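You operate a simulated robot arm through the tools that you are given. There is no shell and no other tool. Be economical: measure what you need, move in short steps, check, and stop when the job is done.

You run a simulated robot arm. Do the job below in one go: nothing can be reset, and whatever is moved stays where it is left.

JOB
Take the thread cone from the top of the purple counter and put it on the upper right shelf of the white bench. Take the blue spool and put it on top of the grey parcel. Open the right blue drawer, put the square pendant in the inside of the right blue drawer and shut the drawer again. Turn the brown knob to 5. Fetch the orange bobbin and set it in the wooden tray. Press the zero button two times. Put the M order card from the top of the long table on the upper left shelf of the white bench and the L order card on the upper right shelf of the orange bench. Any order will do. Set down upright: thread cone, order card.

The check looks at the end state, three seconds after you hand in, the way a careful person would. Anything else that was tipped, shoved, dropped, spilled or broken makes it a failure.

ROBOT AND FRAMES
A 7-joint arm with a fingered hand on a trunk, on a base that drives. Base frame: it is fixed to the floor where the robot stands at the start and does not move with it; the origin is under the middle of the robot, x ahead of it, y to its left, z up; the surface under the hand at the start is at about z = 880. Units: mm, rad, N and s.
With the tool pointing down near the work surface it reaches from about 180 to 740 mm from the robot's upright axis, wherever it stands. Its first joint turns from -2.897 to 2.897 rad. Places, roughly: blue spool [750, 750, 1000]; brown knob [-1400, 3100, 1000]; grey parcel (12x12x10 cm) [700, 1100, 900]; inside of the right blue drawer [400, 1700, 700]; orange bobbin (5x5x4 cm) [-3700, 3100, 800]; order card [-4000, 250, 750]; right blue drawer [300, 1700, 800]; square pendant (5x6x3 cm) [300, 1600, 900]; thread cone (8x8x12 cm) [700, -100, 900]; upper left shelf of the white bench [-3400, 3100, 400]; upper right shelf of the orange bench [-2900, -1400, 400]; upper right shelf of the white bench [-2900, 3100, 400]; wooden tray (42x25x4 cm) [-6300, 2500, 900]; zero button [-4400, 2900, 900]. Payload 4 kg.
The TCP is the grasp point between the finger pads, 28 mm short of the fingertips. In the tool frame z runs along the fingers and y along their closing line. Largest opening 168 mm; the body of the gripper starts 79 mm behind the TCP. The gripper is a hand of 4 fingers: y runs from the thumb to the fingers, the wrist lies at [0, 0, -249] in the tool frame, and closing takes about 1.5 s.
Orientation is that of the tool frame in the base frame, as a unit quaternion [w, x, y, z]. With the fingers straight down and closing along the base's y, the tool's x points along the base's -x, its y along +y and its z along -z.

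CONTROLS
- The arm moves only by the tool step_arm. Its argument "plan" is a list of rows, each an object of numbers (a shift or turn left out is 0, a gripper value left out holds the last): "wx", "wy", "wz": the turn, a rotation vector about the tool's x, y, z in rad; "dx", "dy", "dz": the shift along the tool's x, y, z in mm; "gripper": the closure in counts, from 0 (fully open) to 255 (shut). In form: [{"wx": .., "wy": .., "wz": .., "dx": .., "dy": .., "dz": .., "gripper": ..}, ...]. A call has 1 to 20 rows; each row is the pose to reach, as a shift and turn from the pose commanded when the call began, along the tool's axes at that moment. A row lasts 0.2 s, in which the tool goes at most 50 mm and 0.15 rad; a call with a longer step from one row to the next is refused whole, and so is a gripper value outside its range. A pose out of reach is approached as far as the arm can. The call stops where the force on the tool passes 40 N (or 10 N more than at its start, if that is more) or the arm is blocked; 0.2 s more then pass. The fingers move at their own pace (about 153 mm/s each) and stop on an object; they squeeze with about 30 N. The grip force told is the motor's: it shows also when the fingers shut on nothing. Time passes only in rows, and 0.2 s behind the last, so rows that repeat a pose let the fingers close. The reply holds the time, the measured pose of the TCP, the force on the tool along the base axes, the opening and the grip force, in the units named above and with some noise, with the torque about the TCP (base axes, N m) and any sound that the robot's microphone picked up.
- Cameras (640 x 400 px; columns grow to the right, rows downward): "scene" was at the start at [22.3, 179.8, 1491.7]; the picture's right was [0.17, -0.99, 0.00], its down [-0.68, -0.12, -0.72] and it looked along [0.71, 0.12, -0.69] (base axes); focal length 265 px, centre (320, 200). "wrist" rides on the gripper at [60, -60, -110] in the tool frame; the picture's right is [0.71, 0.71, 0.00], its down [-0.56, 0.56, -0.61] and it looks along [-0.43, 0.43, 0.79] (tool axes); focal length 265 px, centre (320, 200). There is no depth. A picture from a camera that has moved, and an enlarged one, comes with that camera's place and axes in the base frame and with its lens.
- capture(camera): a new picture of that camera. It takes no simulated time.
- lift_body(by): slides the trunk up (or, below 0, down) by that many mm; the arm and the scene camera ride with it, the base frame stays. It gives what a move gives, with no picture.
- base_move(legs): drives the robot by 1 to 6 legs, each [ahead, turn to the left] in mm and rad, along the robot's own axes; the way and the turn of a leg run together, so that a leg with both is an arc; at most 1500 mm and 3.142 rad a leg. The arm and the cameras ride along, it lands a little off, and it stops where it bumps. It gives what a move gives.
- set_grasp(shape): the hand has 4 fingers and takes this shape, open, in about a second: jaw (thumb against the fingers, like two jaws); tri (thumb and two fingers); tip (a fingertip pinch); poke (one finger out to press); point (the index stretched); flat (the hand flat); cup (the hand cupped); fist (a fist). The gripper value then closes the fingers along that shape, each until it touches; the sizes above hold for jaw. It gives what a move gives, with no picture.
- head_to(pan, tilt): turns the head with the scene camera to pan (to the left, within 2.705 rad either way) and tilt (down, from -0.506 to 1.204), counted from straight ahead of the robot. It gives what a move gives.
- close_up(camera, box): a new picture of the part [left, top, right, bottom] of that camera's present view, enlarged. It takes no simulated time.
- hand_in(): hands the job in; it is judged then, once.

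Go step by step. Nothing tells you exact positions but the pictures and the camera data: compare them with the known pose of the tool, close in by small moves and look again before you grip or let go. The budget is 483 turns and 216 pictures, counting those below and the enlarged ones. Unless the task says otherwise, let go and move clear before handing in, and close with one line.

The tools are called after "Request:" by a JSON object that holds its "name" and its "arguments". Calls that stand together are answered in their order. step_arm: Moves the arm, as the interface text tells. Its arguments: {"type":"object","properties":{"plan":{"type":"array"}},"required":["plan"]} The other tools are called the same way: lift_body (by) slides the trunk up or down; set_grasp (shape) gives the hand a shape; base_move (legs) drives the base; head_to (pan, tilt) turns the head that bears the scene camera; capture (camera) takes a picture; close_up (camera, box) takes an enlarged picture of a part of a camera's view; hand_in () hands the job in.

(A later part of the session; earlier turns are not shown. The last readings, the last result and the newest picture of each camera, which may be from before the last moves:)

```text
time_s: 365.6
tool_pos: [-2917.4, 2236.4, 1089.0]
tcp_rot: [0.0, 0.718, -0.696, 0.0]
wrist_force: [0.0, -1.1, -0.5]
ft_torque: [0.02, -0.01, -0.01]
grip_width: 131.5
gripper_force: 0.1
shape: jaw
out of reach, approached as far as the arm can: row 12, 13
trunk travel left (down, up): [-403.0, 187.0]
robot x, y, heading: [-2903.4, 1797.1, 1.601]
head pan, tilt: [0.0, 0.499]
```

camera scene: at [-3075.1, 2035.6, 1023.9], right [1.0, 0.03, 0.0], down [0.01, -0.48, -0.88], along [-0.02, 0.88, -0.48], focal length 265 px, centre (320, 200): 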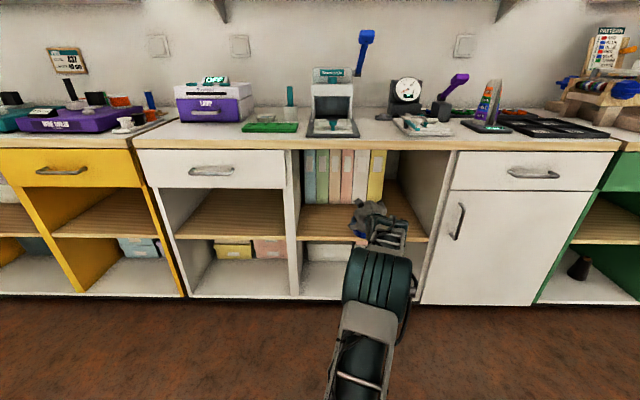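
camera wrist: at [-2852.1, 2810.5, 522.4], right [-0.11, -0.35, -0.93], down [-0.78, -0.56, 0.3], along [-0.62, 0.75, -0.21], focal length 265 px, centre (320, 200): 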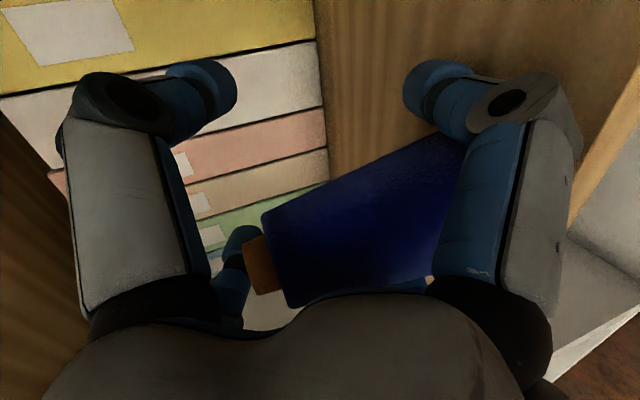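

Next the orange bobbin and the zero button. Drive along to x≈-3800 and look at the bench.

Request:
{"name": "base_move", "arguments": {"legs": [[0, 1.53], [950, 0], [0, -1.565]]}}

Request:
{"name": "head_to", "arguments": {"pan": 0.15, "tilt": 0.5}}

Request:
{"name": "capture", "arguments": {"camera": "scene"}}

```text
time_s: 378.0
tool_pos: [-3864.9, 2244.8, 1090.3]
tcp_rot: [-0.001, 0.714, -0.7, 0.0]
wrist_force: [0.9, -0.5, 0.1]
ft_torque: [0.0, -0.01, -0.01]
grip_width: 131.3
gripper_force: 0.1
shape: jaw
trunk travel left (down, up): [-403.0, 187.0]
robot x, y, heading: [-3860.9, 1801.2, 1.587]
head pan, tilt: [0.0, 0.499]
```

```text
time_s: 378.7
tool_pos: [-3865.0, 2246.1, 1088.7]
tcp_rot: [0.0, 0.714, -0.7, 0.0]
wrist_force: [-0.1, 0.1, 0.2]
ft_torque: [0.0, 0.0, -0.01]
grip_width: 131.4
gripper_force: 0.1
shape: jaw
trunk travel left (down, up): [-403.0, 187.0]
robot x, y, heading: [-3856.2, 1804.3, 1.584]
head pan, tilt: [0.15, 0.499]
```

```text
64 pictures are left
camera scene: at [-4034.9, 1829.3, 1406.0], right [0.99, 0.17, 0.0], down [0.08, -0.47, -0.88], along [-0.15, 0.87, -0.48], focal length 265 px, centre (320, 200)
```

scene: 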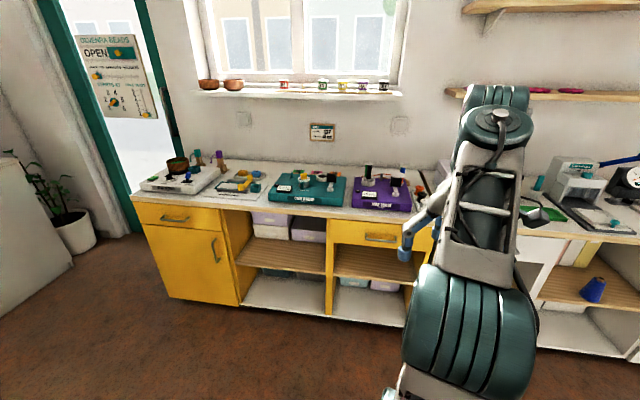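

Request:
{"name": "close_up", "arguments": {"camera": "scene", "box": [130, 140, 450, 225]}}

```text
2.00 times, centred on (290, 182) of scene
camera zoom: at [-4034.9, 1829.3, 1406.0], right [0.99, 0.17, 0.0], down [0.08, -0.47, -0.88], along [-0.15, 0.87, -0.48], focal length 530 px, centre (380, 235)
```

zoom: 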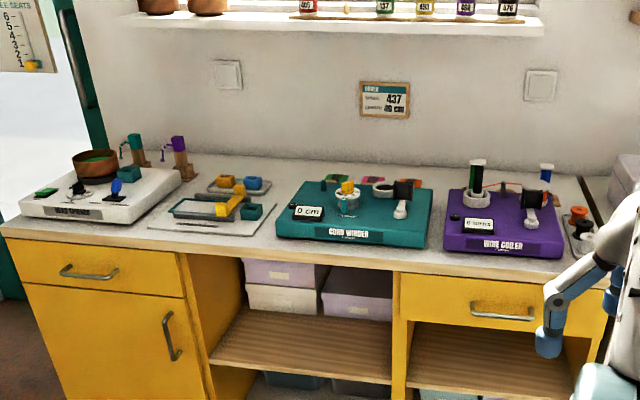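

The yellow bench holds the teal cord winder with a black button (zero) near x≈-4430, and the bobbins in a small tray at about (-3730, 3106). Approach the bobbins first.

Request:
{"name": "base_move", "arguments": {"legs": [[0, -1.58], [130, 0], [0, 1.57], [640, 0]]}}

Request:
{"name": "head_to", "arguments": {"pan": 0.0, "tilt": 0.6}}

Request:
{"name": "capture", "arguments": {"camera": "scene"}}

Request:
{"name": "capture", "arguments": {"camera": "wrist"}}

```text
time_s: 391.0
tool_pos: [-3725.6, 2891.6, 1088.8]
tcp_rot: [-0.001, 0.708, -0.706, 0.0]
wrist_force: [-0.2, -0.1, 0.0]
ft_torque: [0.0, 0.01, -0.04]
grip_width: 131.7
gripper_force: 0.1
shape: jaw
trunk travel left (down, up): [-403.0, 187.0]
robot x, y, heading: [-3728.3, 2444.4, 1.572]
head pan, tilt: [0.15, 0.499]
```

```text
time_s: 391.7
tool_pos: [-3724.0, 2891.3, 1090.0]
tcp_rot: [-0.001, 0.707, -0.707, 0.0]
wrist_force: [0.4, 0.0, 0.0]
ft_torque: [0.02, -0.02, 0.05]
grip_width: 131.6
gripper_force: 0.1
shape: jaw
trunk travel left (down, up): [-403.0, 187.0]
robot x, y, heading: [-3726.4, 2446.3, 1.574]
head pan, tilt: [0.0, 0.6]
```

```text
62 pictures are left
camera scene: at [-3888.5, 2477.0, 1396.9], right [1.0, 0.0, 0.0], down [0.0, -0.56, -0.83], along [0.0, 0.83, -0.56], focal length 265 px, centre (320, 200)
```

scene: 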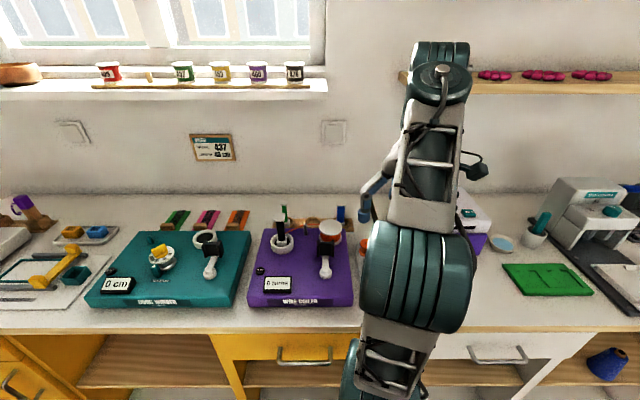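

```text
61 pictures are left
camera wrist: at [-3665.4, 2830.9, 1198.7], right [-0.71, -0.71, 0.0], down [-0.56, 0.56, 0.61], along [-0.43, 0.43, -0.79], focal length 265 px, centre (320, 200)
```

wrist: 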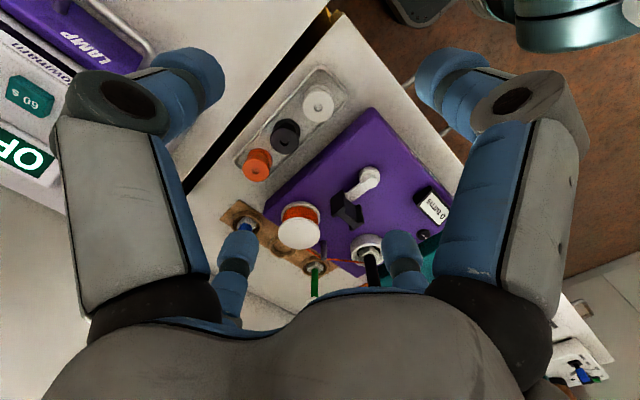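

The orange bobbin is at the back of the rack, about (-3747, 3059). I'll hover above it with the hand rolled 45° to fit between neighbours.

Request:
{"name": "step_arm", "arguments": {"plan": [{"dx": -28, "dy": 4, "dz": 15, "wz": -0.13, "gripper": 110}, {"dx": -56, "dy": 8, "dz": 30, "wz": -0.26, "gripper": 120}, {"dx": -84, "dy": 12, "dz": 45, "wz": -0.39, "gripper": 130}, {"dx": -112, "dy": 16, "dz": 60, "wz": -0.52}, {"dx": -140, "dy": 20, "dz": 80, "wz": -0.65}, {"dx": -168, "dy": 24, "dz": 110, "wz": -0.785}, {"dx": -168, "dy": 24, "dz": 140, "wz": -0.785}, {"dx": -168, "dy": 24, "dz": 140, "wz": -0.785}]}}

Request:
{"name": "capture", "arguments": {"camera": "wrist"}}

```text
time_s: 393.5
tool_pos: [-3749.2, 3058.9, 948.3]
tcp_rot: [-0.001, 0.925, -0.381, 0.0]
wrist_force: [0.6, -0.3, 0.5]
ft_torque: [0.02, 0.01, -0.01]
grip_width: 82.7
gripper_force: 0.1
shape: jaw
trunk travel left (down, up): [-403.0, 187.0]
robot x, y, heading: [-3726.6, 2447.1, 1.57]
head pan, tilt: [0.0, 0.6]
```

```text
60 pictures are left
camera wrist: at [-3665.0, 3059.5, 1058.5], right [0.0, -1.0, 0.0], down [-0.79, 0.0, 0.61], along [-0.61, 0.0, -0.79], focal length 265 px, centre (320, 200)
```

wrist: 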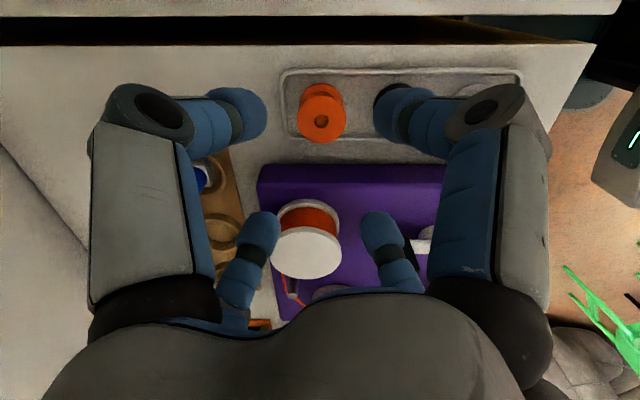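

Bobbin centre confirmed at about (-3750, 3058). Descend around it.

Request:
{"name": "step_arm", "arguments": {"plan": [{"dz": 40, "gripper": 145}, {"dz": 70, "gripper": 145}, {"dz": 95, "gripper": 145}, {"dz": 108, "gripper": 145}, {"dz": 108, "gripper": 145}]}}

Request:
{"name": "capture", "arguments": {"camera": "wrist"}}

```text
time_s: 394.7
tool_pos: [-3748.3, 3059.6, 841.2]
tcp_rot: [-0.001, 0.924, -0.382, 0.0]
wrist_force: [0.1, 0.1, 1.5]
ft_torque: [-0.14, 0.02, -0.01]
grip_width: 72.5
gripper_force: 0.1
shape: jaw
trunk travel left (down, up): [-403.0, 187.0]
robot x, y, heading: [-3727.3, 2450.2, 1.575]
head pan, tilt: [0.0, 0.6]
```

```text
59 pictures are left
camera wrist: at [-3663.8, 3060.3, 950.9], right [0.0, -1.0, 0.0], down [-0.79, 0.0, 0.61], along [-0.61, 0.0, -0.79], focal length 265 px, centre (320, 200)
```

wrist: 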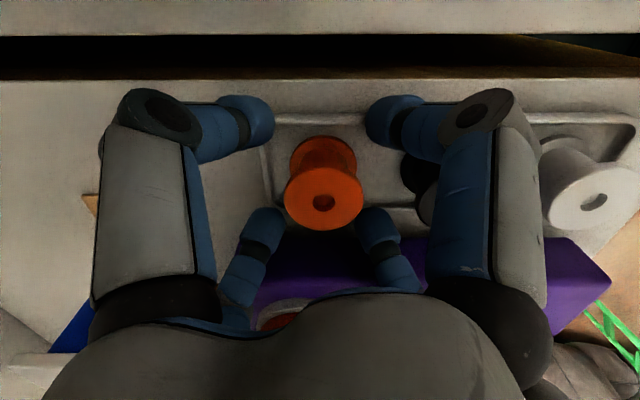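

Request:
{"name": "step_arm", "arguments": {"plan": [{"gripper": 160}, {"gripper": 175}, {"gripper": 190}, {"gripper": 205}, {"gripper": 225}, {"gripper": 225}, {"gripper": 225}]}}

Request:
{"name": "step_arm", "arguments": {"plan": [{"dz": -15}, {"dz": -40}, {"dz": -80}, {"dz": -125}, {"dz": -125}]}}

Request:
{"name": "capture", "arguments": {"camera": "wrist"}}

```text
time_s: 396.3
tool_pos: [-3747.7, 3059.1, 843.0]
tcp_rot: [-0.002, 0.924, -0.382, 0.0]
wrist_force: [-0.7, -1.3, 11.2]
ft_torque: [-0.2, 0.08, -0.02]
grip_width: 21.6
gripper_force: 0.1
shape: jaw
trunk travel left (down, up): [-403.0, 187.0]
robot x, y, heading: [-3722.9, 2446.2, 1.574]
head pan, tilt: [0.0, 0.6]
```

```text
time_s: 397.5
tool_pos: [-3750.8, 3058.6, 967.4]
tcp_rot: [-0.001, 0.924, -0.382, 0.0]
wrist_force: [0.4, 0.9, -0.7]
ft_torque: [0.02, 0.0, 0.03]
grip_width: 21.1
gripper_force: 0.0
shape: jaw
trunk travel left (down, up): [-403.0, 187.0]
robot x, y, heading: [-3727.3, 2446.6, 1.568]
head pan, tilt: [0.0, 0.6]
```

```text
58 pictures are left
camera wrist: at [-3665.4, 3058.3, 1076.8], right [0.0, -1.0, 0.0], down [-0.79, 0.0, 0.61], along [-0.61, 0.0, -0.79], focal length 265 px, centre (320, 200)
```

wrist: 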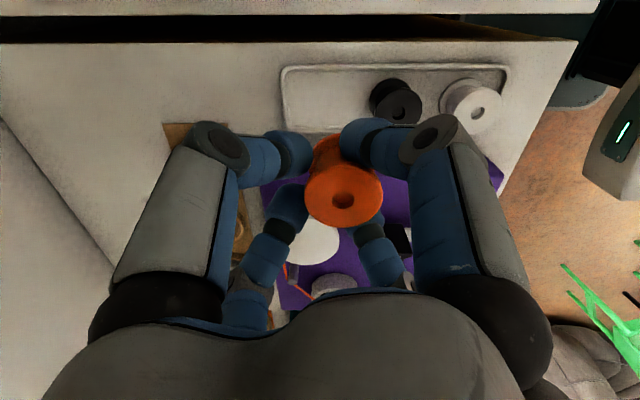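

The orange bobbin is in hand, the others undisturbed. Tighten, retract, and drive toward the wooden tray.

Request:
{"name": "step_arm", "arguments": {"plan": [{"gripper": 245, "dz": -20}, {"dx": 20, "dy": 20, "dz": -40, "gripper": 245}, {"dx": 45, "dy": 45, "dz": -60, "gripper": 245}, {"dx": 70, "dy": 70, "dz": -80, "gripper": 245}, {"dx": 95, "dy": 95, "dz": -95, "gripper": 245}, {"dx": 113, "dy": 113, "dz": -100, "gripper": 245}]}}

Request:
{"name": "base_move", "arguments": {"legs": [[-500, 0], [0, 1.571], [1400, 0]]}}

Request:
{"name": "head_to", "arguments": {"pan": 0.0, "tilt": 0.35}}

Request:
{"name": "capture", "arguments": {"camera": "scene"}}

```text
time_s: 398.9
tool_pos: [-3750.5, 2896.2, 1066.0]
tcp_rot: [-0.001, 0.924, -0.381, 0.0]
wrist_force: [-0.3, 1.3, 0.6]
ft_torque: [0.03, 0.0, -0.04]
grip_width: 11.0
gripper_force: 29.9
shape: jaw
trunk travel left (down, up): [-403.0, 187.0]
robot x, y, heading: [-3727.1, 2445.8, 1.572]
head pan, tilt: [0.0, 0.6]
```

```text
time_s: 412.4
tool_pos: [-5604.2, 1924.1, 1066.9]
tcp_rot: [-0.001, 0.924, 0.383, 0.0]
wrist_force: [0.5, -0.2, -0.3]
ft_torque: [-0.01, 0.0, -0.01]
grip_width: 10.9
gripper_force: 29.6
shape: jaw
trunk travel left (down, up): [-403.0, 187.0]
robot x, y, heading: [-5151.5, 1944.7, 3.146]
head pan, tilt: [0.0, 0.6]
```

```text
time_s: 413.1
tool_pos: [-5603.9, 1923.9, 1066.1]
tcp_rot: [-0.001, 0.924, 0.383, -0.001]
wrist_force: [0.0, -0.6, -0.3]
ft_torque: [0.0, -0.01, 0.02]
grip_width: 10.9
gripper_force: 29.6
shape: jaw
trunk travel left (down, up): [-403.0, 187.0]
robot x, y, heading: [-5148.5, 1946.7, 3.144]
head pan, tilt: [0.0, 0.351]
```

```text
57 pictures are left
camera scene: at [-5186.2, 1785.3, 1419.6], right [0.0, 1.0, 0.0], down [0.34, 0.0, -0.94], along [-0.94, 0.0, -0.34], focal length 265 px, centre (320, 200)
```

scene: 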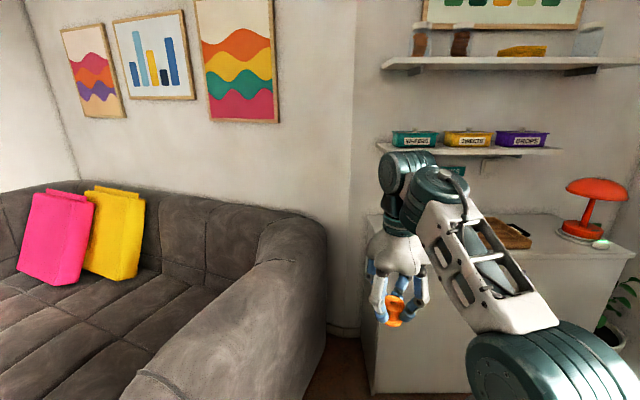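

The wooden tray is on the cabinet about (-6230, 2560). Drive over to face it.

Request:
{"name": "base_move", "arguments": {"legs": [[0, -1.573], [590, 0], [0, 1.571], [430, 0]]}}

Request:
{"name": "head_to", "arguments": {"pan": 0.1, "tilt": 0.6}}

Request:
{"name": "capture", "arguments": {"camera": "scene"}}

Request:
{"name": "capture", "arguments": {"camera": "wrist"}}

```text
time_s: 420.4
tool_pos: [-5183.9, 2985.8, 1066.7]
tcp_rot: [-0.002, 0.926, -0.378, 0.001]
wrist_force: [0.1, -0.8, -0.1]
ft_torque: [-0.03, -0.01, 0.0]
grip_width: 11.0
gripper_force: 29.5
shape: jaw
trunk travel left (down, up): [-403.0, 187.0]
robot x, y, heading: [-5153.6, 2534.1, 1.58]
head pan, tilt: [0.0, 0.351]
stopped in leg 2: the robot was blocked; the commanded pose is now the measured one
```

```text
time_s: 421.2
tool_pos: [-5184.2, 2986.5, 1067.9]
tcp_rot: [-0.003, 0.926, -0.378, 0.0]
wrist_force: [0.5, -0.2, -0.3]
ft_torque: [0.01, -0.01, 0.02]
grip_width: 11.5
gripper_force: 29.6
shape: jaw
trunk travel left (down, up): [-403.0, 187.0]
robot x, y, heading: [-5157.5, 2539.0, 1.576]
head pan, tilt: [0.099, 0.6]
```

```text
56 pictures are left
camera scene: at [-5328.5, 2563.1, 1397.0], right [0.99, 0.11, 0.0], down [0.06, -0.56, -0.83], along [-0.09, 0.82, -0.56], focal length 265 px, centre (320, 200)
```

scene: 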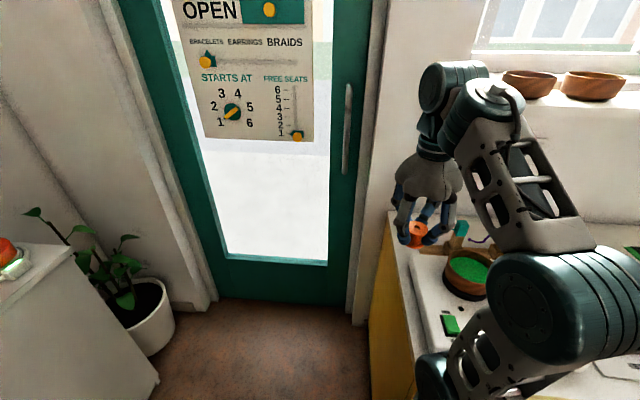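

```text
55 pictures are left
camera wrist: at [-5100.0, 2985.7, 1176.9], right [0.01, -1.0, 0.0], down [-0.79, -0.01, 0.61], along [-0.61, 0.0, -0.79], focal length 265 px, centre (320, 200)
```

wrist: 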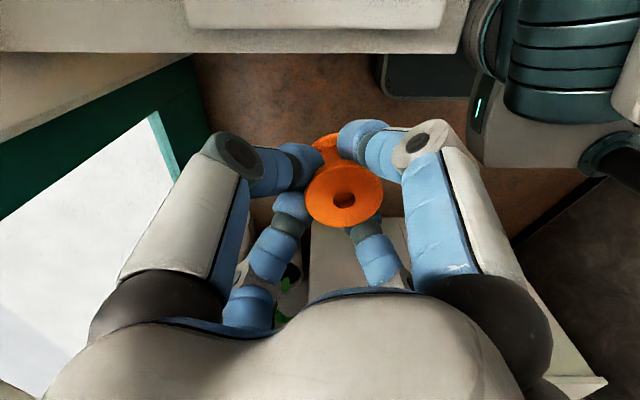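

The base touched the yellow bench front. Back off, turn, and approach the cabinet from farther out.

Request:
{"name": "base_move", "arguments": {"legs": [[-240, 0], [0, 1.571], [400, 0]]}}

Request:
{"name": "head_to", "arguments": {"pan": -0.3, "tilt": 0.6}}

Request:
{"name": "capture", "arguments": {"camera": "scene"}}

```text
time_s: 428.9
tool_pos: [-6000.1, 2256.9, 1066.6]
tcp_rot: [0.0, 0.918, 0.396, -0.001]
wrist_force: [0.8, 0.5, -0.5]
ft_torque: [-0.01, -0.02, -0.01]
grip_width: 11.2
gripper_force: 29.6
shape: jaw
trunk travel left (down, up): [-403.0, 187.0]
robot x, y, heading: [-5553.0, 2293.7, -3.115]
head pan, tilt: [0.099, 0.6]
```

```text
time_s: 429.8
tool_pos: [-6001.1, 2258.2, 1065.6]
tcp_rot: [-0.001, 0.919, 0.395, -0.001]
wrist_force: [-0.4, -0.1, 0.1]
ft_torque: [0.02, 0.0, -0.01]
grip_width: 11.0
gripper_force: 29.9
shape: jaw
trunk travel left (down, up): [-403.0, 187.0]
robot x, y, heading: [-5551.2, 2292.3, -3.118]
head pan, tilt: [-0.3, 0.6]
```

```text
54 pictures are left
camera scene: at [-5571.4, 2156.1, 1396.9], right [0.27, 0.96, 0.0], down [0.54, -0.15, -0.83], along [-0.79, 0.22, -0.56], focal length 265 px, centre (320, 200)
```

scene: 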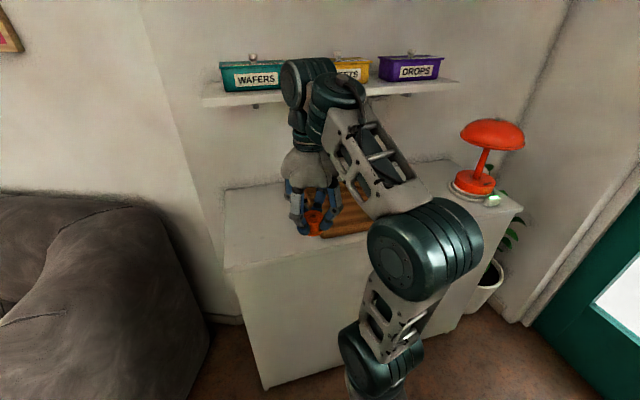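

Request:
{"name": "step_arm", "arguments": {"plan": [{"dx": 13, "dy": -40}, {"dx": 26, "dy": -80}, {"dx": 39, "dy": -120}, {"dx": 52, "dy": -160}, {"dx": 65, "dy": -200}, {"dx": 78, "dy": -240}, {"dx": 78, "dy": -240}]}}

Request:
{"name": "capture", "arguments": {"camera": "wrist"}}

Request:
{"name": "capture", "arguments": {"camera": "scene"}}

```text
time_s: 431.4
tool_pos: [-6103.2, 2470.4, 1064.3]
tcp_rot: [-0.001, 0.918, 0.396, -0.001]
wrist_force: [0.0, -0.2, -0.6]
ft_torque: [0.0, -0.01, 0.01]
grip_width: 10.9
gripper_force: 30.4
shape: jaw
out of reach, approached as far as the arm can: row 6, 7
trunk travel left (down, up): [-403.0, 187.0]
robot x, y, heading: [-5553.7, 2292.8, -3.118]
head pan, tilt: [-0.3, 0.6]
```

```text
53 pictures are left
camera wrist: at [-6106.5, 2555.9, 1173.4], right [1.0, 0.03, 0.0], down [0.02, -0.79, 0.61], along [0.02, -0.61, -0.79], focal length 265 px, centre (320, 200)
```

wrist: 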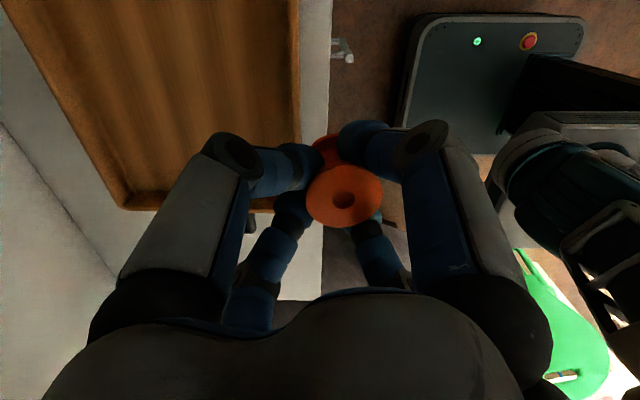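

```text
52 pictures are left
camera scene: at [-5571.3, 2156.3, 1396.9], right [0.27, 0.96, 0.0], down [0.54, -0.15, -0.83], along [-0.79, 0.22, -0.56], focal length 265 px, centre (320, 200)
```

scene: 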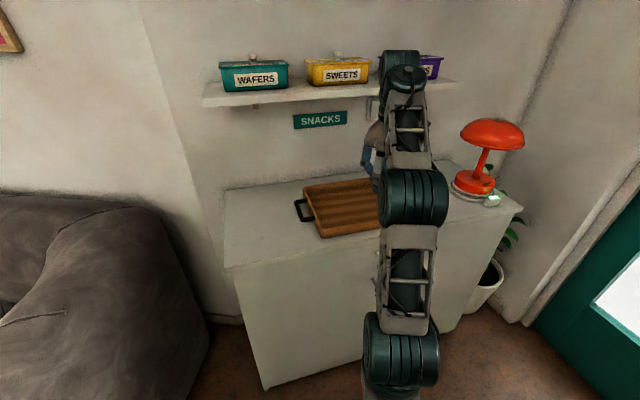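

Tray spans x≈-6361..-6125, y≈2335..2755. I'll move the bobbin to about (-6195, 2495) and lower.

Request:
{"name": "step_arm", "arguments": {"plan": [{"dx": -8, "dy": -15, "dz": 20}, {"dx": -18, "dy": -35, "dz": 40}, {"dx": -30, "dy": -55, "dz": 55}, {"dx": -44, "dy": -82, "dz": 70}, {"dx": -44, "dy": -82, "dz": 90}, {"dx": -44, "dy": -82, "dz": 90}]}}

Request:
{"name": "capture", "arguments": {"camera": "wrist"}}

```text
time_s: 432.8
tool_pos: [-6193.8, 2497.7, 976.0]
tcp_rot: [0.0, 0.918, 0.396, -0.001]
wrist_force: [0.2, -0.5, -0.3]
ft_torque: [-0.02, -0.04, -0.02]
grip_width: 11.3
gripper_force: 29.6
shape: jaw
out of reach, approached as far as the arm can: row 4
trunk travel left (down, up): [-403.0, 187.0]
robot x, y, heading: [-5553.4, 2290.8, -3.116]
head pan, tilt: [-0.3, 0.6]
```

```text
51 pictures are left
camera wrist: at [-6196.6, 2582.4, 1084.8], right [1.0, 0.03, 0.0], down [0.02, -0.79, 0.61], along [0.02, -0.61, -0.79], focal length 265 px, centre (320, 200)
```

wrist: 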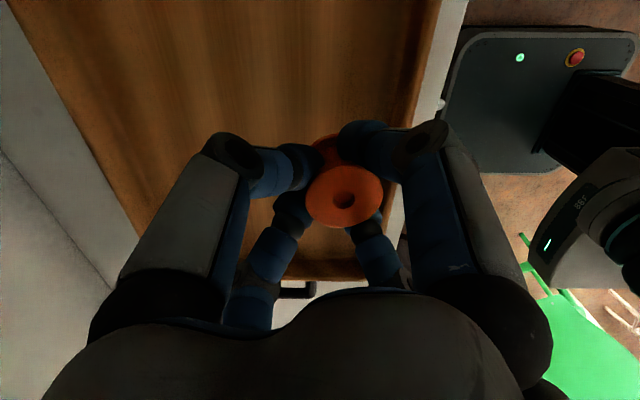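

Over the tray. Lower until contact.

Request:
{"name": "step_arm", "arguments": {"plan": [{"dz": 8}, {"dz": 16}, {"dz": 21}, {"dz": 26}, {"dz": 30}]}}

```text
time_s: 434.0
tool_pos: [-6195.2, 2496.1, 945.8]
tcp_rot: [-0.001, 0.919, 0.395, 0.0]
wrist_force: [-0.1, -0.6, 0.1]
ft_torque: [0.0, 0.0, 0.0]
grip_width: 11.2
gripper_force: 30.2
shape: jaw
trunk travel left (down, up): [-403.0, 187.0]
robot x, y, heading: [-5552.8, 2290.6, -3.118]
head pan, tilt: [-0.3, 0.6]
```

Request:
{"name": "step_arm", "arguments": {"plan": [{"dz": 4}, {"dz": 8}, {"dz": 12}, {"dz": 16}]}}

Request:
{"name": "close_up", "arguments": {"camera": "wrist", "box": [230, 90, 450, 310]}}

```text
time_s: 435.0
tool_pos: [-6194.4, 2495.8, 929.1]
tcp_rot: [-0.001, 0.919, 0.395, 0.001]
wrist_force: [-0.6, -0.4, 0.3]
ft_torque: [0.03, 0.01, 0.06]
grip_width: 11.0
gripper_force: 29.8
shape: jaw
trunk travel left (down, up): [-403.0, 187.0]
robot x, y, heading: [-5551.4, 2293.1, -3.117]
head pan, tilt: [-0.3, 0.6]
```

```text
1.82 times, centred on (340, 200) of wrist
camera zoom: at [-6197.1, 2580.9, 1039.2], right [1.0, 0.03, 0.0], down [0.02, -0.79, 0.61], along [0.02, -0.61, -0.79], focal length 483 px, centre (284, 200)
```

zoom: 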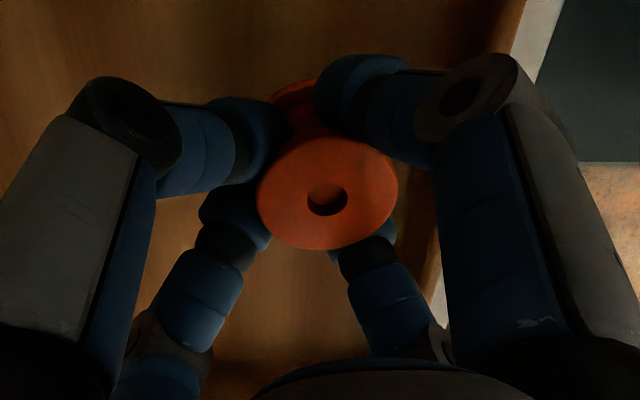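

Request:
{"name": "step_arm", "arguments": {"plan": [{"dz": 4}, {"dz": 8}, {"dz": 12}, {"dz": 16}]}}

```text
time_s: 436.0
tool_pos: [-6194.3, 2496.6, 913.4]
tcp_rot: [0.0, 0.918, 0.396, -0.001]
wrist_force: [0.2, -0.4, 0.5]
ft_torque: [0.0, -0.02, 0.01]
grip_width: 11.1
gripper_force: 29.8
shape: jaw
trunk travel left (down, up): [-403.0, 187.0]
robot x, y, heading: [-5549.0, 2295.1, -3.119]
head pan, tilt: [-0.3, 0.6]
```

Request:
{"name": "step_arm", "arguments": {"plan": [{"dz": 4}, {"dz": 8}, {"dz": 12}, {"dz": 15}, {"dz": 18}]}}

```text
time_s: 437.0
tool_pos: [-6195.5, 2494.8, 905.8]
tcp_rot: [-0.007, 0.918, 0.396, -0.006]
wrist_force: [3.7, -1.6, 21.3]
ft_torque: [-0.07, -0.82, -0.03]
grip_width: 11.7
gripper_force: 29.4
shape: jaw
trunk travel left (down, up): [-403.0, 187.0]
robot x, y, heading: [-5553.8, 2293.2, -3.115]
head pan, tilt: [-0.3, 0.6]
stopped in row 5: the force on the tool passed its limit at 46 N (the readings are from after the stop); the commanded pose is now the measured one
```

Contact, though offset toward the tray rim side. Raise a little, shift 30 mm inward and lower again.

Request:
{"name": "step_arm", "arguments": {"plan": [{"dz": -6}, {"dx": -10, "dy": -11, "dz": -10}, {"dx": -21, "dy": -22, "dz": -10}, {"dx": -21, "dy": -22, "dz": -4}, {"dx": -21, "dy": -22, "dz": 0}, {"dx": -21, "dy": -22, "dz": 3}]}}

Request:
{"name": "close_up", "arguments": {"camera": "wrist", "box": [230, 90, 450, 310]}}

```text
time_s: 438.4
tool_pos: [-6227.5, 2495.8, 905.9]
tcp_rot: [-0.009, 0.918, 0.396, -0.01]
wrist_force: [-11.1, 0.7, 39.2]
ft_torque: [-0.02, -0.82, 0.02]
grip_width: 12.1
gripper_force: 29.8
shape: jaw
trunk travel left (down, up): [-403.0, 187.0]
robot x, y, heading: [-5550.1, 2290.2, -3.119]
head pan, tilt: [-0.3, 0.6]
```

```text
1.82 times, centred on (340, 200) of wrist
camera zoom: at [-6228.2, 2580.2, 1016.0], right [1.0, 0.03, -0.02], down [0.04, -0.79, 0.61], along [0.0, -0.61, -0.79], focal length 483 px, centre (284, 200)
```

zoom: 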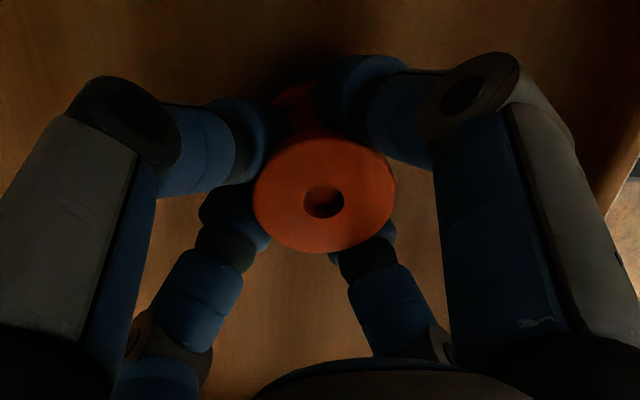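

The bobbin rests on the tray floor. Ease up 2 mm and release.

Request:
{"name": "step_arm", "arguments": {"plan": [{"dz": -2}, {"dz": -2, "gripper": 225}, {"dz": -2, "gripper": 205}, {"dz": -2, "gripper": 185}, {"dz": -2, "gripper": 165}, {"dz": -2, "gripper": 140}, {"dz": -2, "gripper": 125}, {"dz": -2, "gripper": 125}, {"dz": -30, "gripper": 125}, {"dz": -70, "gripper": 125}, {"dz": -110, "gripper": 125}]}}

Request:
{"name": "capture", "arguments": {"camera": "wrist"}}

```text
time_s: 440.8
tool_pos: [-6215.2, 2492.6, 967.3]
tcp_rot: [-0.004, 0.918, 0.396, -0.004]
wrist_force: [0.6, -0.7, 0.6]
ft_torque: [0.01, -0.01, 0.0]
grip_width: 85.4
gripper_force: 0.0
shape: jaw
out of reach, approached as far as the arm can: row 10, 11
trunk travel left (down, up): [-403.0, 187.0]
robot x, y, heading: [-5552.0, 2292.2, -3.11]
head pan, tilt: [-0.3, 0.6]
```

```text
48 pictures are left
camera wrist: at [-6216.5, 2577.3, 1077.3], right [1.0, 0.03, -0.01], down [0.03, -0.79, 0.61], along [0.01, -0.61, -0.79], focal length 265 px, centre (320, 200)
```

wrist: 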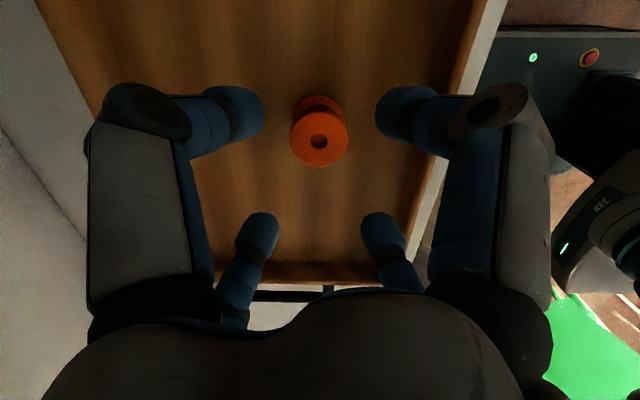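

The bobbin stands in the tray. Back away, raise, and go to the cord winder.

Request:
{"name": "base_move", "arguments": {"legs": [[-600, 0]]}}

Request:
{"name": "lift_body", "arguments": {"by": 170}}

Request:
{"name": "base_move", "arguments": {"legs": [[-530, 0], [0, -1.6]]}}

Request:
{"name": "set_grasp", "arguments": {"shape": "poke"}}

Request:
{"name": "head_to", "arguments": {"pan": 0.3, "tilt": 0.65}}

Request:
{"name": "capture", "arguments": {"camera": "scene"}}

Request:
{"name": "capture", "arguments": {"camera": "wrist"}}

```text
time_s: 444.2
tool_pos: [-5615.2, 2509.1, 968.7]
tcp_rot: [-0.004, 0.918, 0.395, -0.004]
wrist_force: [1.0, -0.8, -0.8]
ft_torque: [0.0, -0.02, -0.02]
grip_width: 85.1
gripper_force: 0.1
shape: jaw
trunk travel left (down, up): [-403.0, 187.0]
robot x, y, heading: [-4952.6, 2309.5, -3.114]
head pan, tilt: [-0.3, 0.6]
```

```text
time_s: 446.1
tool_pos: [-5615.2, 2508.4, 1138.4]
tcp_rot: [-0.004, 0.919, 0.395, -0.005]
wrist_force: [-0.1, 0.1, 0.6]
ft_torque: [0.0, 0.03, 0.01]
grip_width: 85.3
gripper_force: 0.1
shape: jaw
trunk travel left (down, up): [-573.0, 17.0]
robot x, y, heading: [-4952.3, 2308.8, -3.116]
head pan, tilt: [-0.3, 0.6]
```

```text
time_s: 453.1
tool_pos: [-4203.0, 2980.8, 1138.8]
tcp_rot: [-0.006, 0.925, -0.381, 0.001]
wrist_force: [-0.1, 1.4, 0.4]
ft_torque: [0.03, 0.01, -0.01]
grip_width: 85.1
gripper_force: 0.2
shape: jaw
trunk travel left (down, up): [-573.0, 17.0]
robot x, y, heading: [-4421.2, 2323.5, 1.575]
head pan, tilt: [-0.3, 0.6]
```

```text
time_s: 454.0
tool_pos: [-4203.2, 2981.6, 1138.6]
tcp_rot: [-0.007, 0.925, -0.38, 0.0]
wrist_force: [0.1, -1.0, 0.2]
ft_torque: [-0.01, -0.02, -0.01]
grip_width: 0.0
gripper_force: 0.0
shape: poke
trunk travel left (down, up): [-573.0, 17.0]
robot x, y, heading: [-4419.3, 2321.8, 1.577]
head pan, tilt: [-0.3, 0.6]
```

```text
time_s: 455.0
tool_pos: [-4203.5, 2980.9, 1139.4]
tcp_rot: [-0.007, 0.925, -0.381, 0.001]
wrist_force: [0.3, 0.3, -0.3]
ft_torque: [0.03, 0.0, 0.03]
grip_width: 0.1
gripper_force: 0.1
shape: poke
trunk travel left (down, up): [-573.0, 17.0]
robot x, y, heading: [-4418.3, 2318.0, 1.576]
head pan, tilt: [0.3, 0.649]
```

```text
47 pictures are left
camera scene: at [-4606.1, 2346.4, 1562.6], right [0.95, 0.3, 0.0], down [0.18, -0.58, -0.8], along [-0.24, 0.76, -0.6], focal length 265 px, centre (320, 200)
```

scene: 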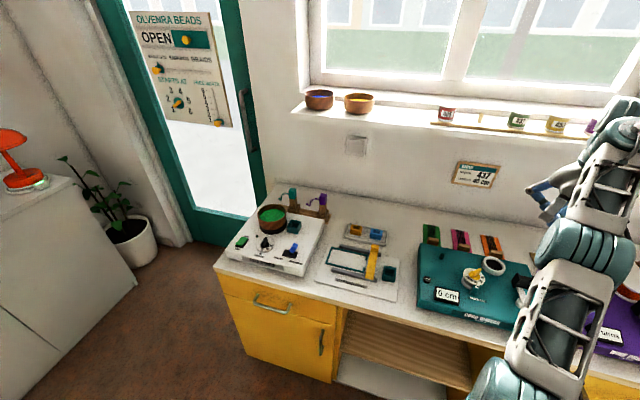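

```text
46 pictures are left
camera wrist: at [-4118.9, 2979.9, 1247.9], right [0.0, -1.0, -0.01], down [-0.79, -0.01, 0.61], along [-0.61, 0.01, -0.79], focal length 265 px, centre (320, 200)
```

wrist: 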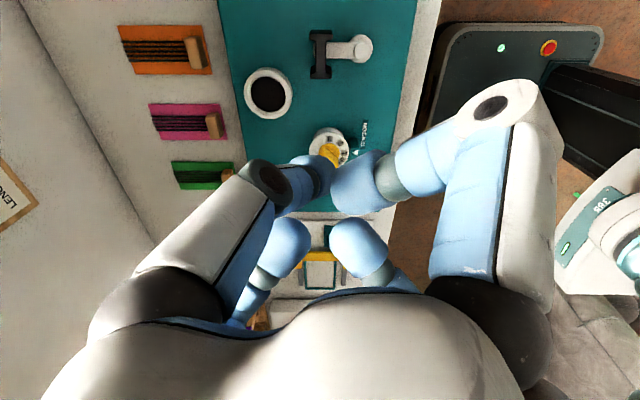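

Request:
{"name": "close_up", "arguments": {"camera": "scene", "box": [400, 220, 560, 340]}}

Request:
{"name": "close_up", "arguments": {"camera": "scene", "box": [500, 100, 640, 260]}}

```text
3.33 times, centred on (480, 280) of scene
camera zoom: at [-4606.1, 2346.4, 1562.6], right [0.95, 0.3, 0.0], down [0.18, -0.58, -0.8], along [-0.24, 0.76, -0.6], focal length 884 px, centre (-213, -67)
```

zoom: 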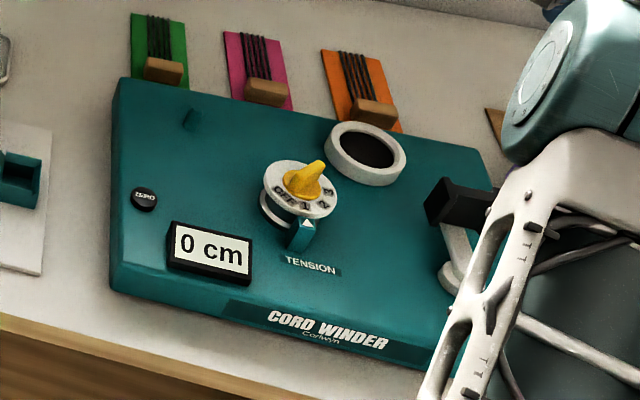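

```text
2.50 times, centred on (570, 180) of scene
camera zoom: at [-4606.1, 2346.4, 1562.6], right [0.95, 0.3, 0.0], down [0.18, -0.58, -0.8], along [-0.24, 0.76, -0.6], focal length 663 px, centre (-305, 250)
```

zoom: 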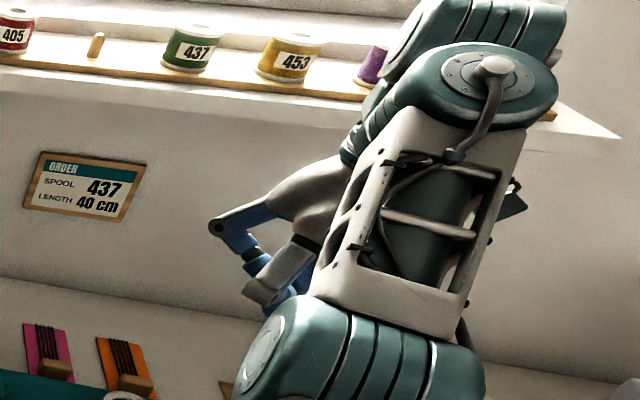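

The "ZERO" button is at about (-4435, 2952, 842) on the cord winder. I'll use a closed tip pinch as a slim pusher, with the spread fingers front and back.

Request:
{"name": "set_grasp", "arguments": {"shape": "tip"}}

Request:
{"name": "step_arm", "arguments": {"plan": [{"dx": -20, "dy": 26, "dz": 10, "wz": 0.11, "gripper": 255}, {"dx": -41, "dy": 52, "dz": 25, "wz": 0.22, "gripper": 255}, {"dx": -62, "dy": 79, "dz": 45, "wz": 0.34, "gripper": 255}, {"dx": -83, "dy": 105, "dz": 65, "wz": 0.45, "gripper": 255}, {"dx": -103, "dy": 131, "dz": 85, "wz": 0.56, "gripper": 255}, {"dx": -124, "dy": 158, "dz": 105, "wz": 0.68, "gripper": 255}, {"dx": -144, "dy": 184, "dz": 130, "wz": 0.785, "gripper": 255}, {"dx": -144, "dy": 184, "dz": 165, "wz": 0.785, "gripper": 255}, {"dx": -144, "dy": 184, "dz": 165, "wz": 0.785, "gripper": 255}]}}

Request:
{"name": "capture", "arguments": {"camera": "wrist"}}

```text
time_s: 455.9
tool_pos: [-4203.3, 2980.4, 1137.7]
tcp_rot: [-0.006, 0.924, -0.382, -0.001]
wrist_force: [0.0, 0.6, 0.3]
ft_torque: [0.01, 0.02, -0.01]
grip_width: 168.0
gripper_force: 0.0
shape: tip
trunk travel left (down, up): [-573.0, 17.0]
robot x, y, heading: [-4418.9, 2322.5, 1.568]
head pan, tilt: [0.3, 0.649]
```

```text
time_s: 457.9
tool_pos: [-4434.4, 2953.1, 971.2]
tcp_rot: [-0.007, 0.708, -0.706, -0.002]
wrist_force: [-0.2, -0.8, -0.9]
ft_torque: [-0.03, -0.02, -0.02]
grip_width: 0.0
gripper_force: 30.2
shape: tip
trunk travel left (down, up): [-573.0, 17.0]
robot x, y, heading: [-4417.7, 2322.4, 1.575]
head pan, tilt: [0.3, 0.649]
```

```text
43 pictures are left
camera wrist: at [-4376.0, 2891.6, 1080.8], right [-0.7, -0.71, -0.01], down [-0.56, 0.55, 0.62], along [-0.43, 0.44, -0.79], focal length 265 px, centre (320, 200)
```

wrist: 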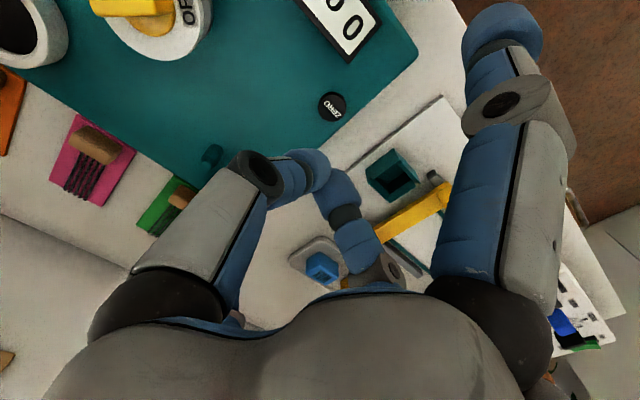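

Button refined to about (-4437, 2945). Descend to just above it.

Request:
{"name": "step_arm", "arguments": {"plan": [{"dx": 3, "dz": 40}, {"dx": 5, "dz": 75}, {"dx": 5, "dz": 86}, {"dx": 5, "dz": 86}]}}

Request:
{"name": "close_up", "arguments": {"camera": "wrist", "box": [220, 60, 440, 260]}}

```text
time_s: 458.9
tool_pos: [-4434.2, 2950.7, 886.6]
tcp_rot: [-0.006, 0.709, -0.705, -0.002]
wrist_force: [0.5, -0.8, 0.7]
ft_torque: [-0.07, 0.02, 0.0]
grip_width: 0.2
gripper_force: 29.5
shape: tip
trunk travel left (down, up): [-573.0, 17.0]
robot x, y, heading: [-4417.6, 2324.4, 1.569]
head pan, tilt: [0.3, 0.649]
heard: click
```

```text
2.00 times, centred on (330, 160) of wrist
camera zoom: at [-4374.9, 2888.7, 996.1], right [-0.7, -0.71, -0.01], down [-0.56, 0.55, 0.62], along [-0.43, 0.44, -0.79], focal length 531 px, centre (300, 280)
```

zoom: 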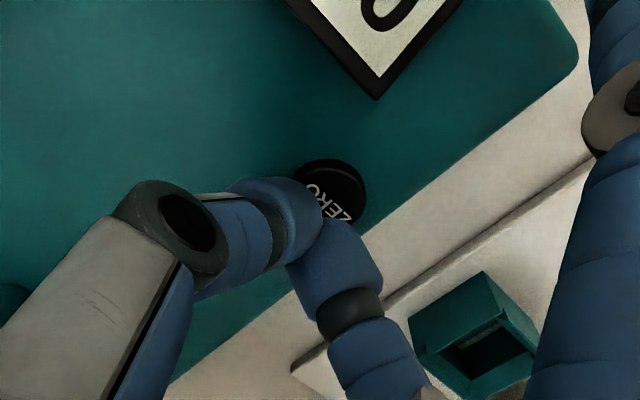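

A click was heard – that's the first press. Lift off and press once more.

Request:
{"name": "step_arm", "arguments": {"plan": [{"dz": -8}, {"dz": -16}, {"dz": -20}, {"dz": -20}]}}

```text
time_s: 459.9
tool_pos: [-4434.4, 2948.6, 906.9]
tcp_rot: [-0.006, 0.708, -0.706, -0.002]
wrist_force: [-0.5, 0.7, 0.5]
ft_torque: [0.02, -0.01, -0.01]
grip_width: 0.0
gripper_force: 30.1
shape: tip
trunk travel left (down, up): [-573.0, 17.0]
robot x, y, heading: [-4416.4, 2324.2, 1.577]
head pan, tilt: [0.3, 0.649]
```

Request:
{"name": "step_arm", "arguments": {"plan": [{"dz": 8}, {"dz": 16}, {"dz": 20}, {"dz": 20}]}}

```text
time_s: 460.9
tool_pos: [-4433.5, 2951.4, 885.1]
tcp_rot: [-0.007, 0.708, -0.706, -0.002]
wrist_force: [0.2, 0.3, 3.4]
ft_torque: [0.02, -0.01, -0.01]
grip_width: 0.0
gripper_force: 29.9
shape: tip
trunk travel left (down, up): [-573.0, 17.0]
robot x, y, heading: [-4420.7, 2323.0, 1.581]
head pan, tilt: [0.3, 0.649]
heard: click
```

Second click heard. Rise, retract, and drive to the brown knob at the green bench.

Request:
{"name": "step_arm", "arguments": {"plan": [{"dz": -20}, {"dz": -60}, {"dz": -100}, {"dz": -140, "dx": 20}, {"dz": -180, "dx": 60}, {"dz": -200, "dx": 105}, {"dz": -210, "dx": 150}, {"dz": -210, "dx": 170}]}}

Request:
{"name": "base_move", "arguments": {"legs": [[-420, 0], [0, -1.575], [1500, 0], [1480, 0], [0, 1.571]]}}

Request:
{"name": "head_to", "arguments": {"pan": 0.1, "tilt": 0.45}}

Request:
{"name": "capture", "arguments": {"camera": "scene"}}

```text
refused: row 5 steps farther than a row can; nothing moved
```

```text
time_s: 485.1
tool_pos: [-1461.0, 2611.6, 884.9]
tcp_rot: [-0.006, 0.716, -0.698, -0.003]
wrist_force: [1.0, 0.4, 0.1]
ft_torque: [-0.01, 0.0, 0.01]
grip_width: 0.2
gripper_force: 29.6
shape: tip
trunk travel left (down, up): [-573.0, 17.0]
robot x, y, heading: [-1432.7, 1981.2, 1.596]
head pan, tilt: [0.3, 0.649]
```

```text
time_s: 485.8
tool_pos: [-1459.9, 2611.5, 885.7]
tcp_rot: [-0.006, 0.717, -0.698, -0.003]
wrist_force: [0.0, -0.3, 1.4]
ft_torque: [-0.02, -0.01, -0.01]
grip_width: 0.3
gripper_force: 29.4
shape: tip
trunk travel left (down, up): [-573.0, 17.0]
robot x, y, heading: [-1428.8, 1983.4, 1.596]
head pan, tilt: [0.099, 0.45]
```

```text
41 pictures are left
camera scene: at [-1603.6, 2012.5, 1580.4], right [0.99, 0.12, 0.0], down [0.05, -0.43, -0.9], along [-0.11, 0.89, -0.44], focal length 265 px, centre (320, 200)
```

scene: 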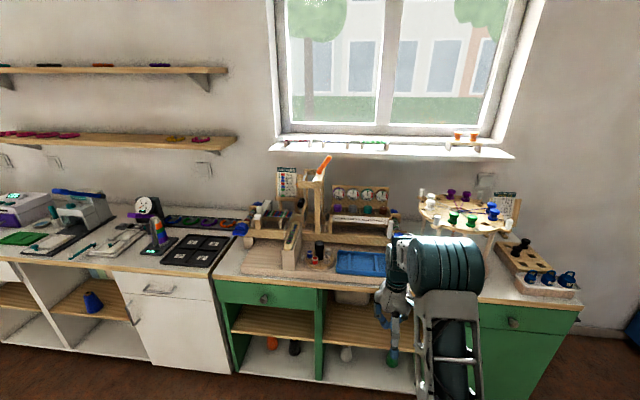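

My arm move was refused while the base drove on; the tip slid off the button. I'll verify the cord winder later. Now look at the knob area closely.

Request:
{"name": "close_up", "arguments": {"camera": "scene", "box": [220, 150, 420, 290]}}

```text
2.86 times, centred on (320, 220) of scene
camera zoom: at [-1603.6, 2012.5, 1580.4], right [0.99, 0.12, 0.0], down [0.05, -0.43, -0.9], along [-0.11, 0.89, -0.44], focal length 757 px, centre (320, 143)
```

zoom: 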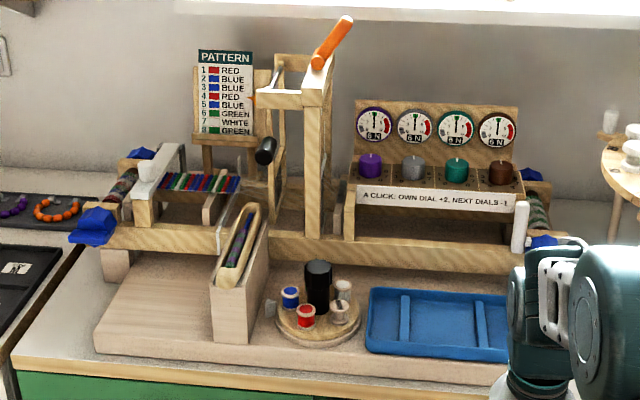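

This is a loom with four dial knobs: "A click: own dial +2, next dials −1". I need a closer look. Raise the arm first.

Request:
{"name": "step_arm", "arguments": {"plan": [{"dz": -45, "dx": 10}, {"dz": -90, "dx": 25}, {"dz": -132, "dx": 45}, {"dz": -174, "dx": 68}, {"dz": -215, "dx": 92}, {"dz": -255, "dx": 118}, {"dz": -290, "dx": 150}]}}

```text
time_s: 487.4
tool_pos: [-1457.5, 2455.5, 1172.6]
tcp_rot: [-0.004, 0.716, -0.698, -0.003]
wrist_force: [1.5, 0.3, 0.2]
ft_torque: [-0.01, 0.1, -0.02]
grip_width: 0.0
gripper_force: 29.8
shape: tip
trunk travel left (down, up): [-573.0, 17.0]
robot x, y, heading: [-1426.9, 1984.9, 1.595]
head pan, tilt: [0.099, 0.45]
```

Request:
{"name": "base_move", "arguments": {"legs": [[0, -0.02], [430, 0]]}}

Request:
{"name": "close_up", "arguments": {"camera": "scene", "box": [240, 120, 440, 245]}}

```text
time_s: 490.4
tool_pos: [-1451.4, 2886.9, 1171.4]
tcp_rot: [-0.006, 0.709, -0.705, -0.002]
wrist_force: [0.8, 0.5, 0.4]
ft_torque: [0.0, -0.01, -0.04]
grip_width: 0.1
gripper_force: 30.0
shape: tip
trunk travel left (down, up): [-573.0, 17.0]
robot x, y, heading: [-1434.4, 2412.5, 1.567]
head pan, tilt: [0.099, 0.45]
```

```text
3.20 times, centred on (340, 182) of scene
camera zoom: at [-1604.5, 2444.5, 1580.4], right [0.99, 0.1, 0.0], down [0.04, -0.43, -0.9], along [-0.09, 0.9, -0.44], focal length 848 px, centre (256, 256)
```

zoom: 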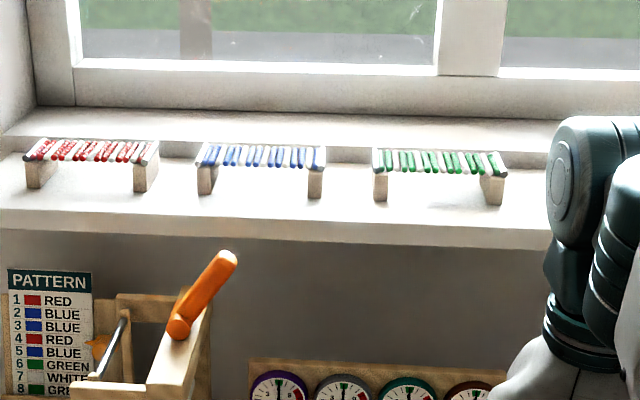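

Tilt the head down to see the dials.

Request:
{"name": "head_to", "arguments": {"pan": -0.05, "tilt": 0.65}}

Request:
{"name": "close_up", "arguments": {"camera": "scene", "box": [260, 140, 480, 280]}}

Request:
{"name": "capture", "arguments": {"camera": "wrist"}}

```text
time_s: 491.1
tool_pos: [-1452.0, 2886.1, 1171.6]
tcp_rot: [-0.006, 0.709, -0.705, -0.003]
wrist_force: [0.8, -0.4, -0.4]
ft_torque: [0.02, -0.01, 0.0]
grip_width: 0.0
gripper_force: 29.6
shape: tip
trunk travel left (down, up): [-573.0, 17.0]
robot x, y, heading: [-1432.2, 2410.0, 1.575]
head pan, tilt: [-0.051, 0.649]
```

```text
2.86 times, centred on (370, 210) of scene
camera zoom: at [-1591.0, 2439.3, 1562.7], right [1.0, -0.05, 0.0], down [-0.03, -0.6, -0.8], along [0.04, 0.8, -0.6], focal length 757 px, centre (177, 171)
```

zoom: 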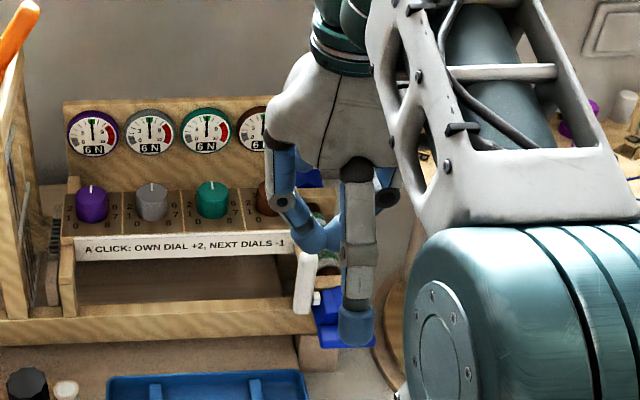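

```text
37 pictures are left
camera wrist: at [-1392.5, 2824.7, 1281.1], right [-0.7, -0.71, -0.01], down [-0.56, 0.55, 0.62], along [-0.43, 0.44, -0.79], focal length 265 px, centre (320, 200)
```

wrist: 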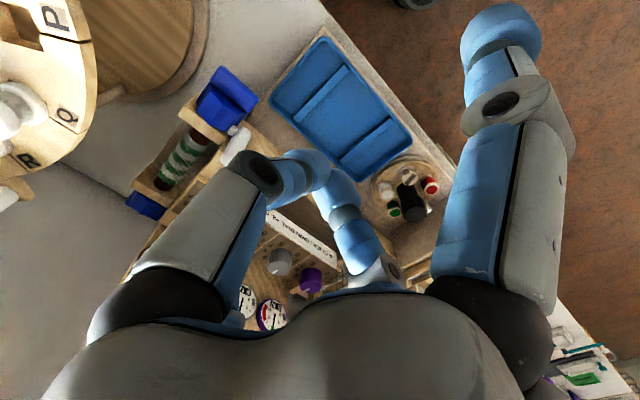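

Each knob has its own numbered scale (pointer now near 4). I'll swing the hand right to see the brown knob clearly.

Request:
{"name": "step_arm", "arguments": {"plan": [{"dy": -45, "dx": 10}, {"dy": -90, "dx": 20}, {"dy": -135, "dx": 30}, {"dy": -180, "dx": 40}, {"dy": -220, "dx": 50}]}}

Request:
{"name": "close_up", "arguments": {"camera": "scene", "box": [300, 160, 400, 230]}}

```text
time_s: 492.3
tool_pos: [-1229.0, 2837.3, 1173.4]
tcp_rot: [-0.005, 0.709, -0.705, -0.003]
wrist_force: [0.5, 0.0, -0.9]
ft_torque: [0.01, 0.02, -0.01]
grip_width: 0.3
gripper_force: 29.5
shape: tip
trunk travel left (down, up): [-573.0, 17.0]
robot x, y, heading: [-1430.8, 2410.5, 1.572]
head pan, tilt: [-0.051, 0.649]
```

```text
5.71 times, centred on (350, 195) of scene
camera zoom: at [-1590.1, 2439.1, 1562.7], right [1.0, -0.05, 0.0], down [-0.03, -0.6, -0.8], along [0.04, 0.8, -0.6], focal length 1515 px, centre (149, 229)
```

zoom: 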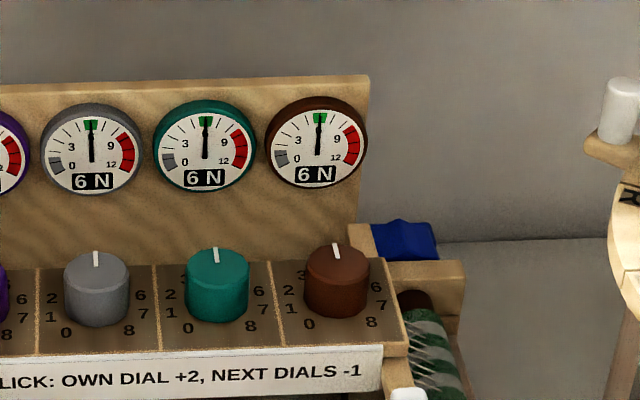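

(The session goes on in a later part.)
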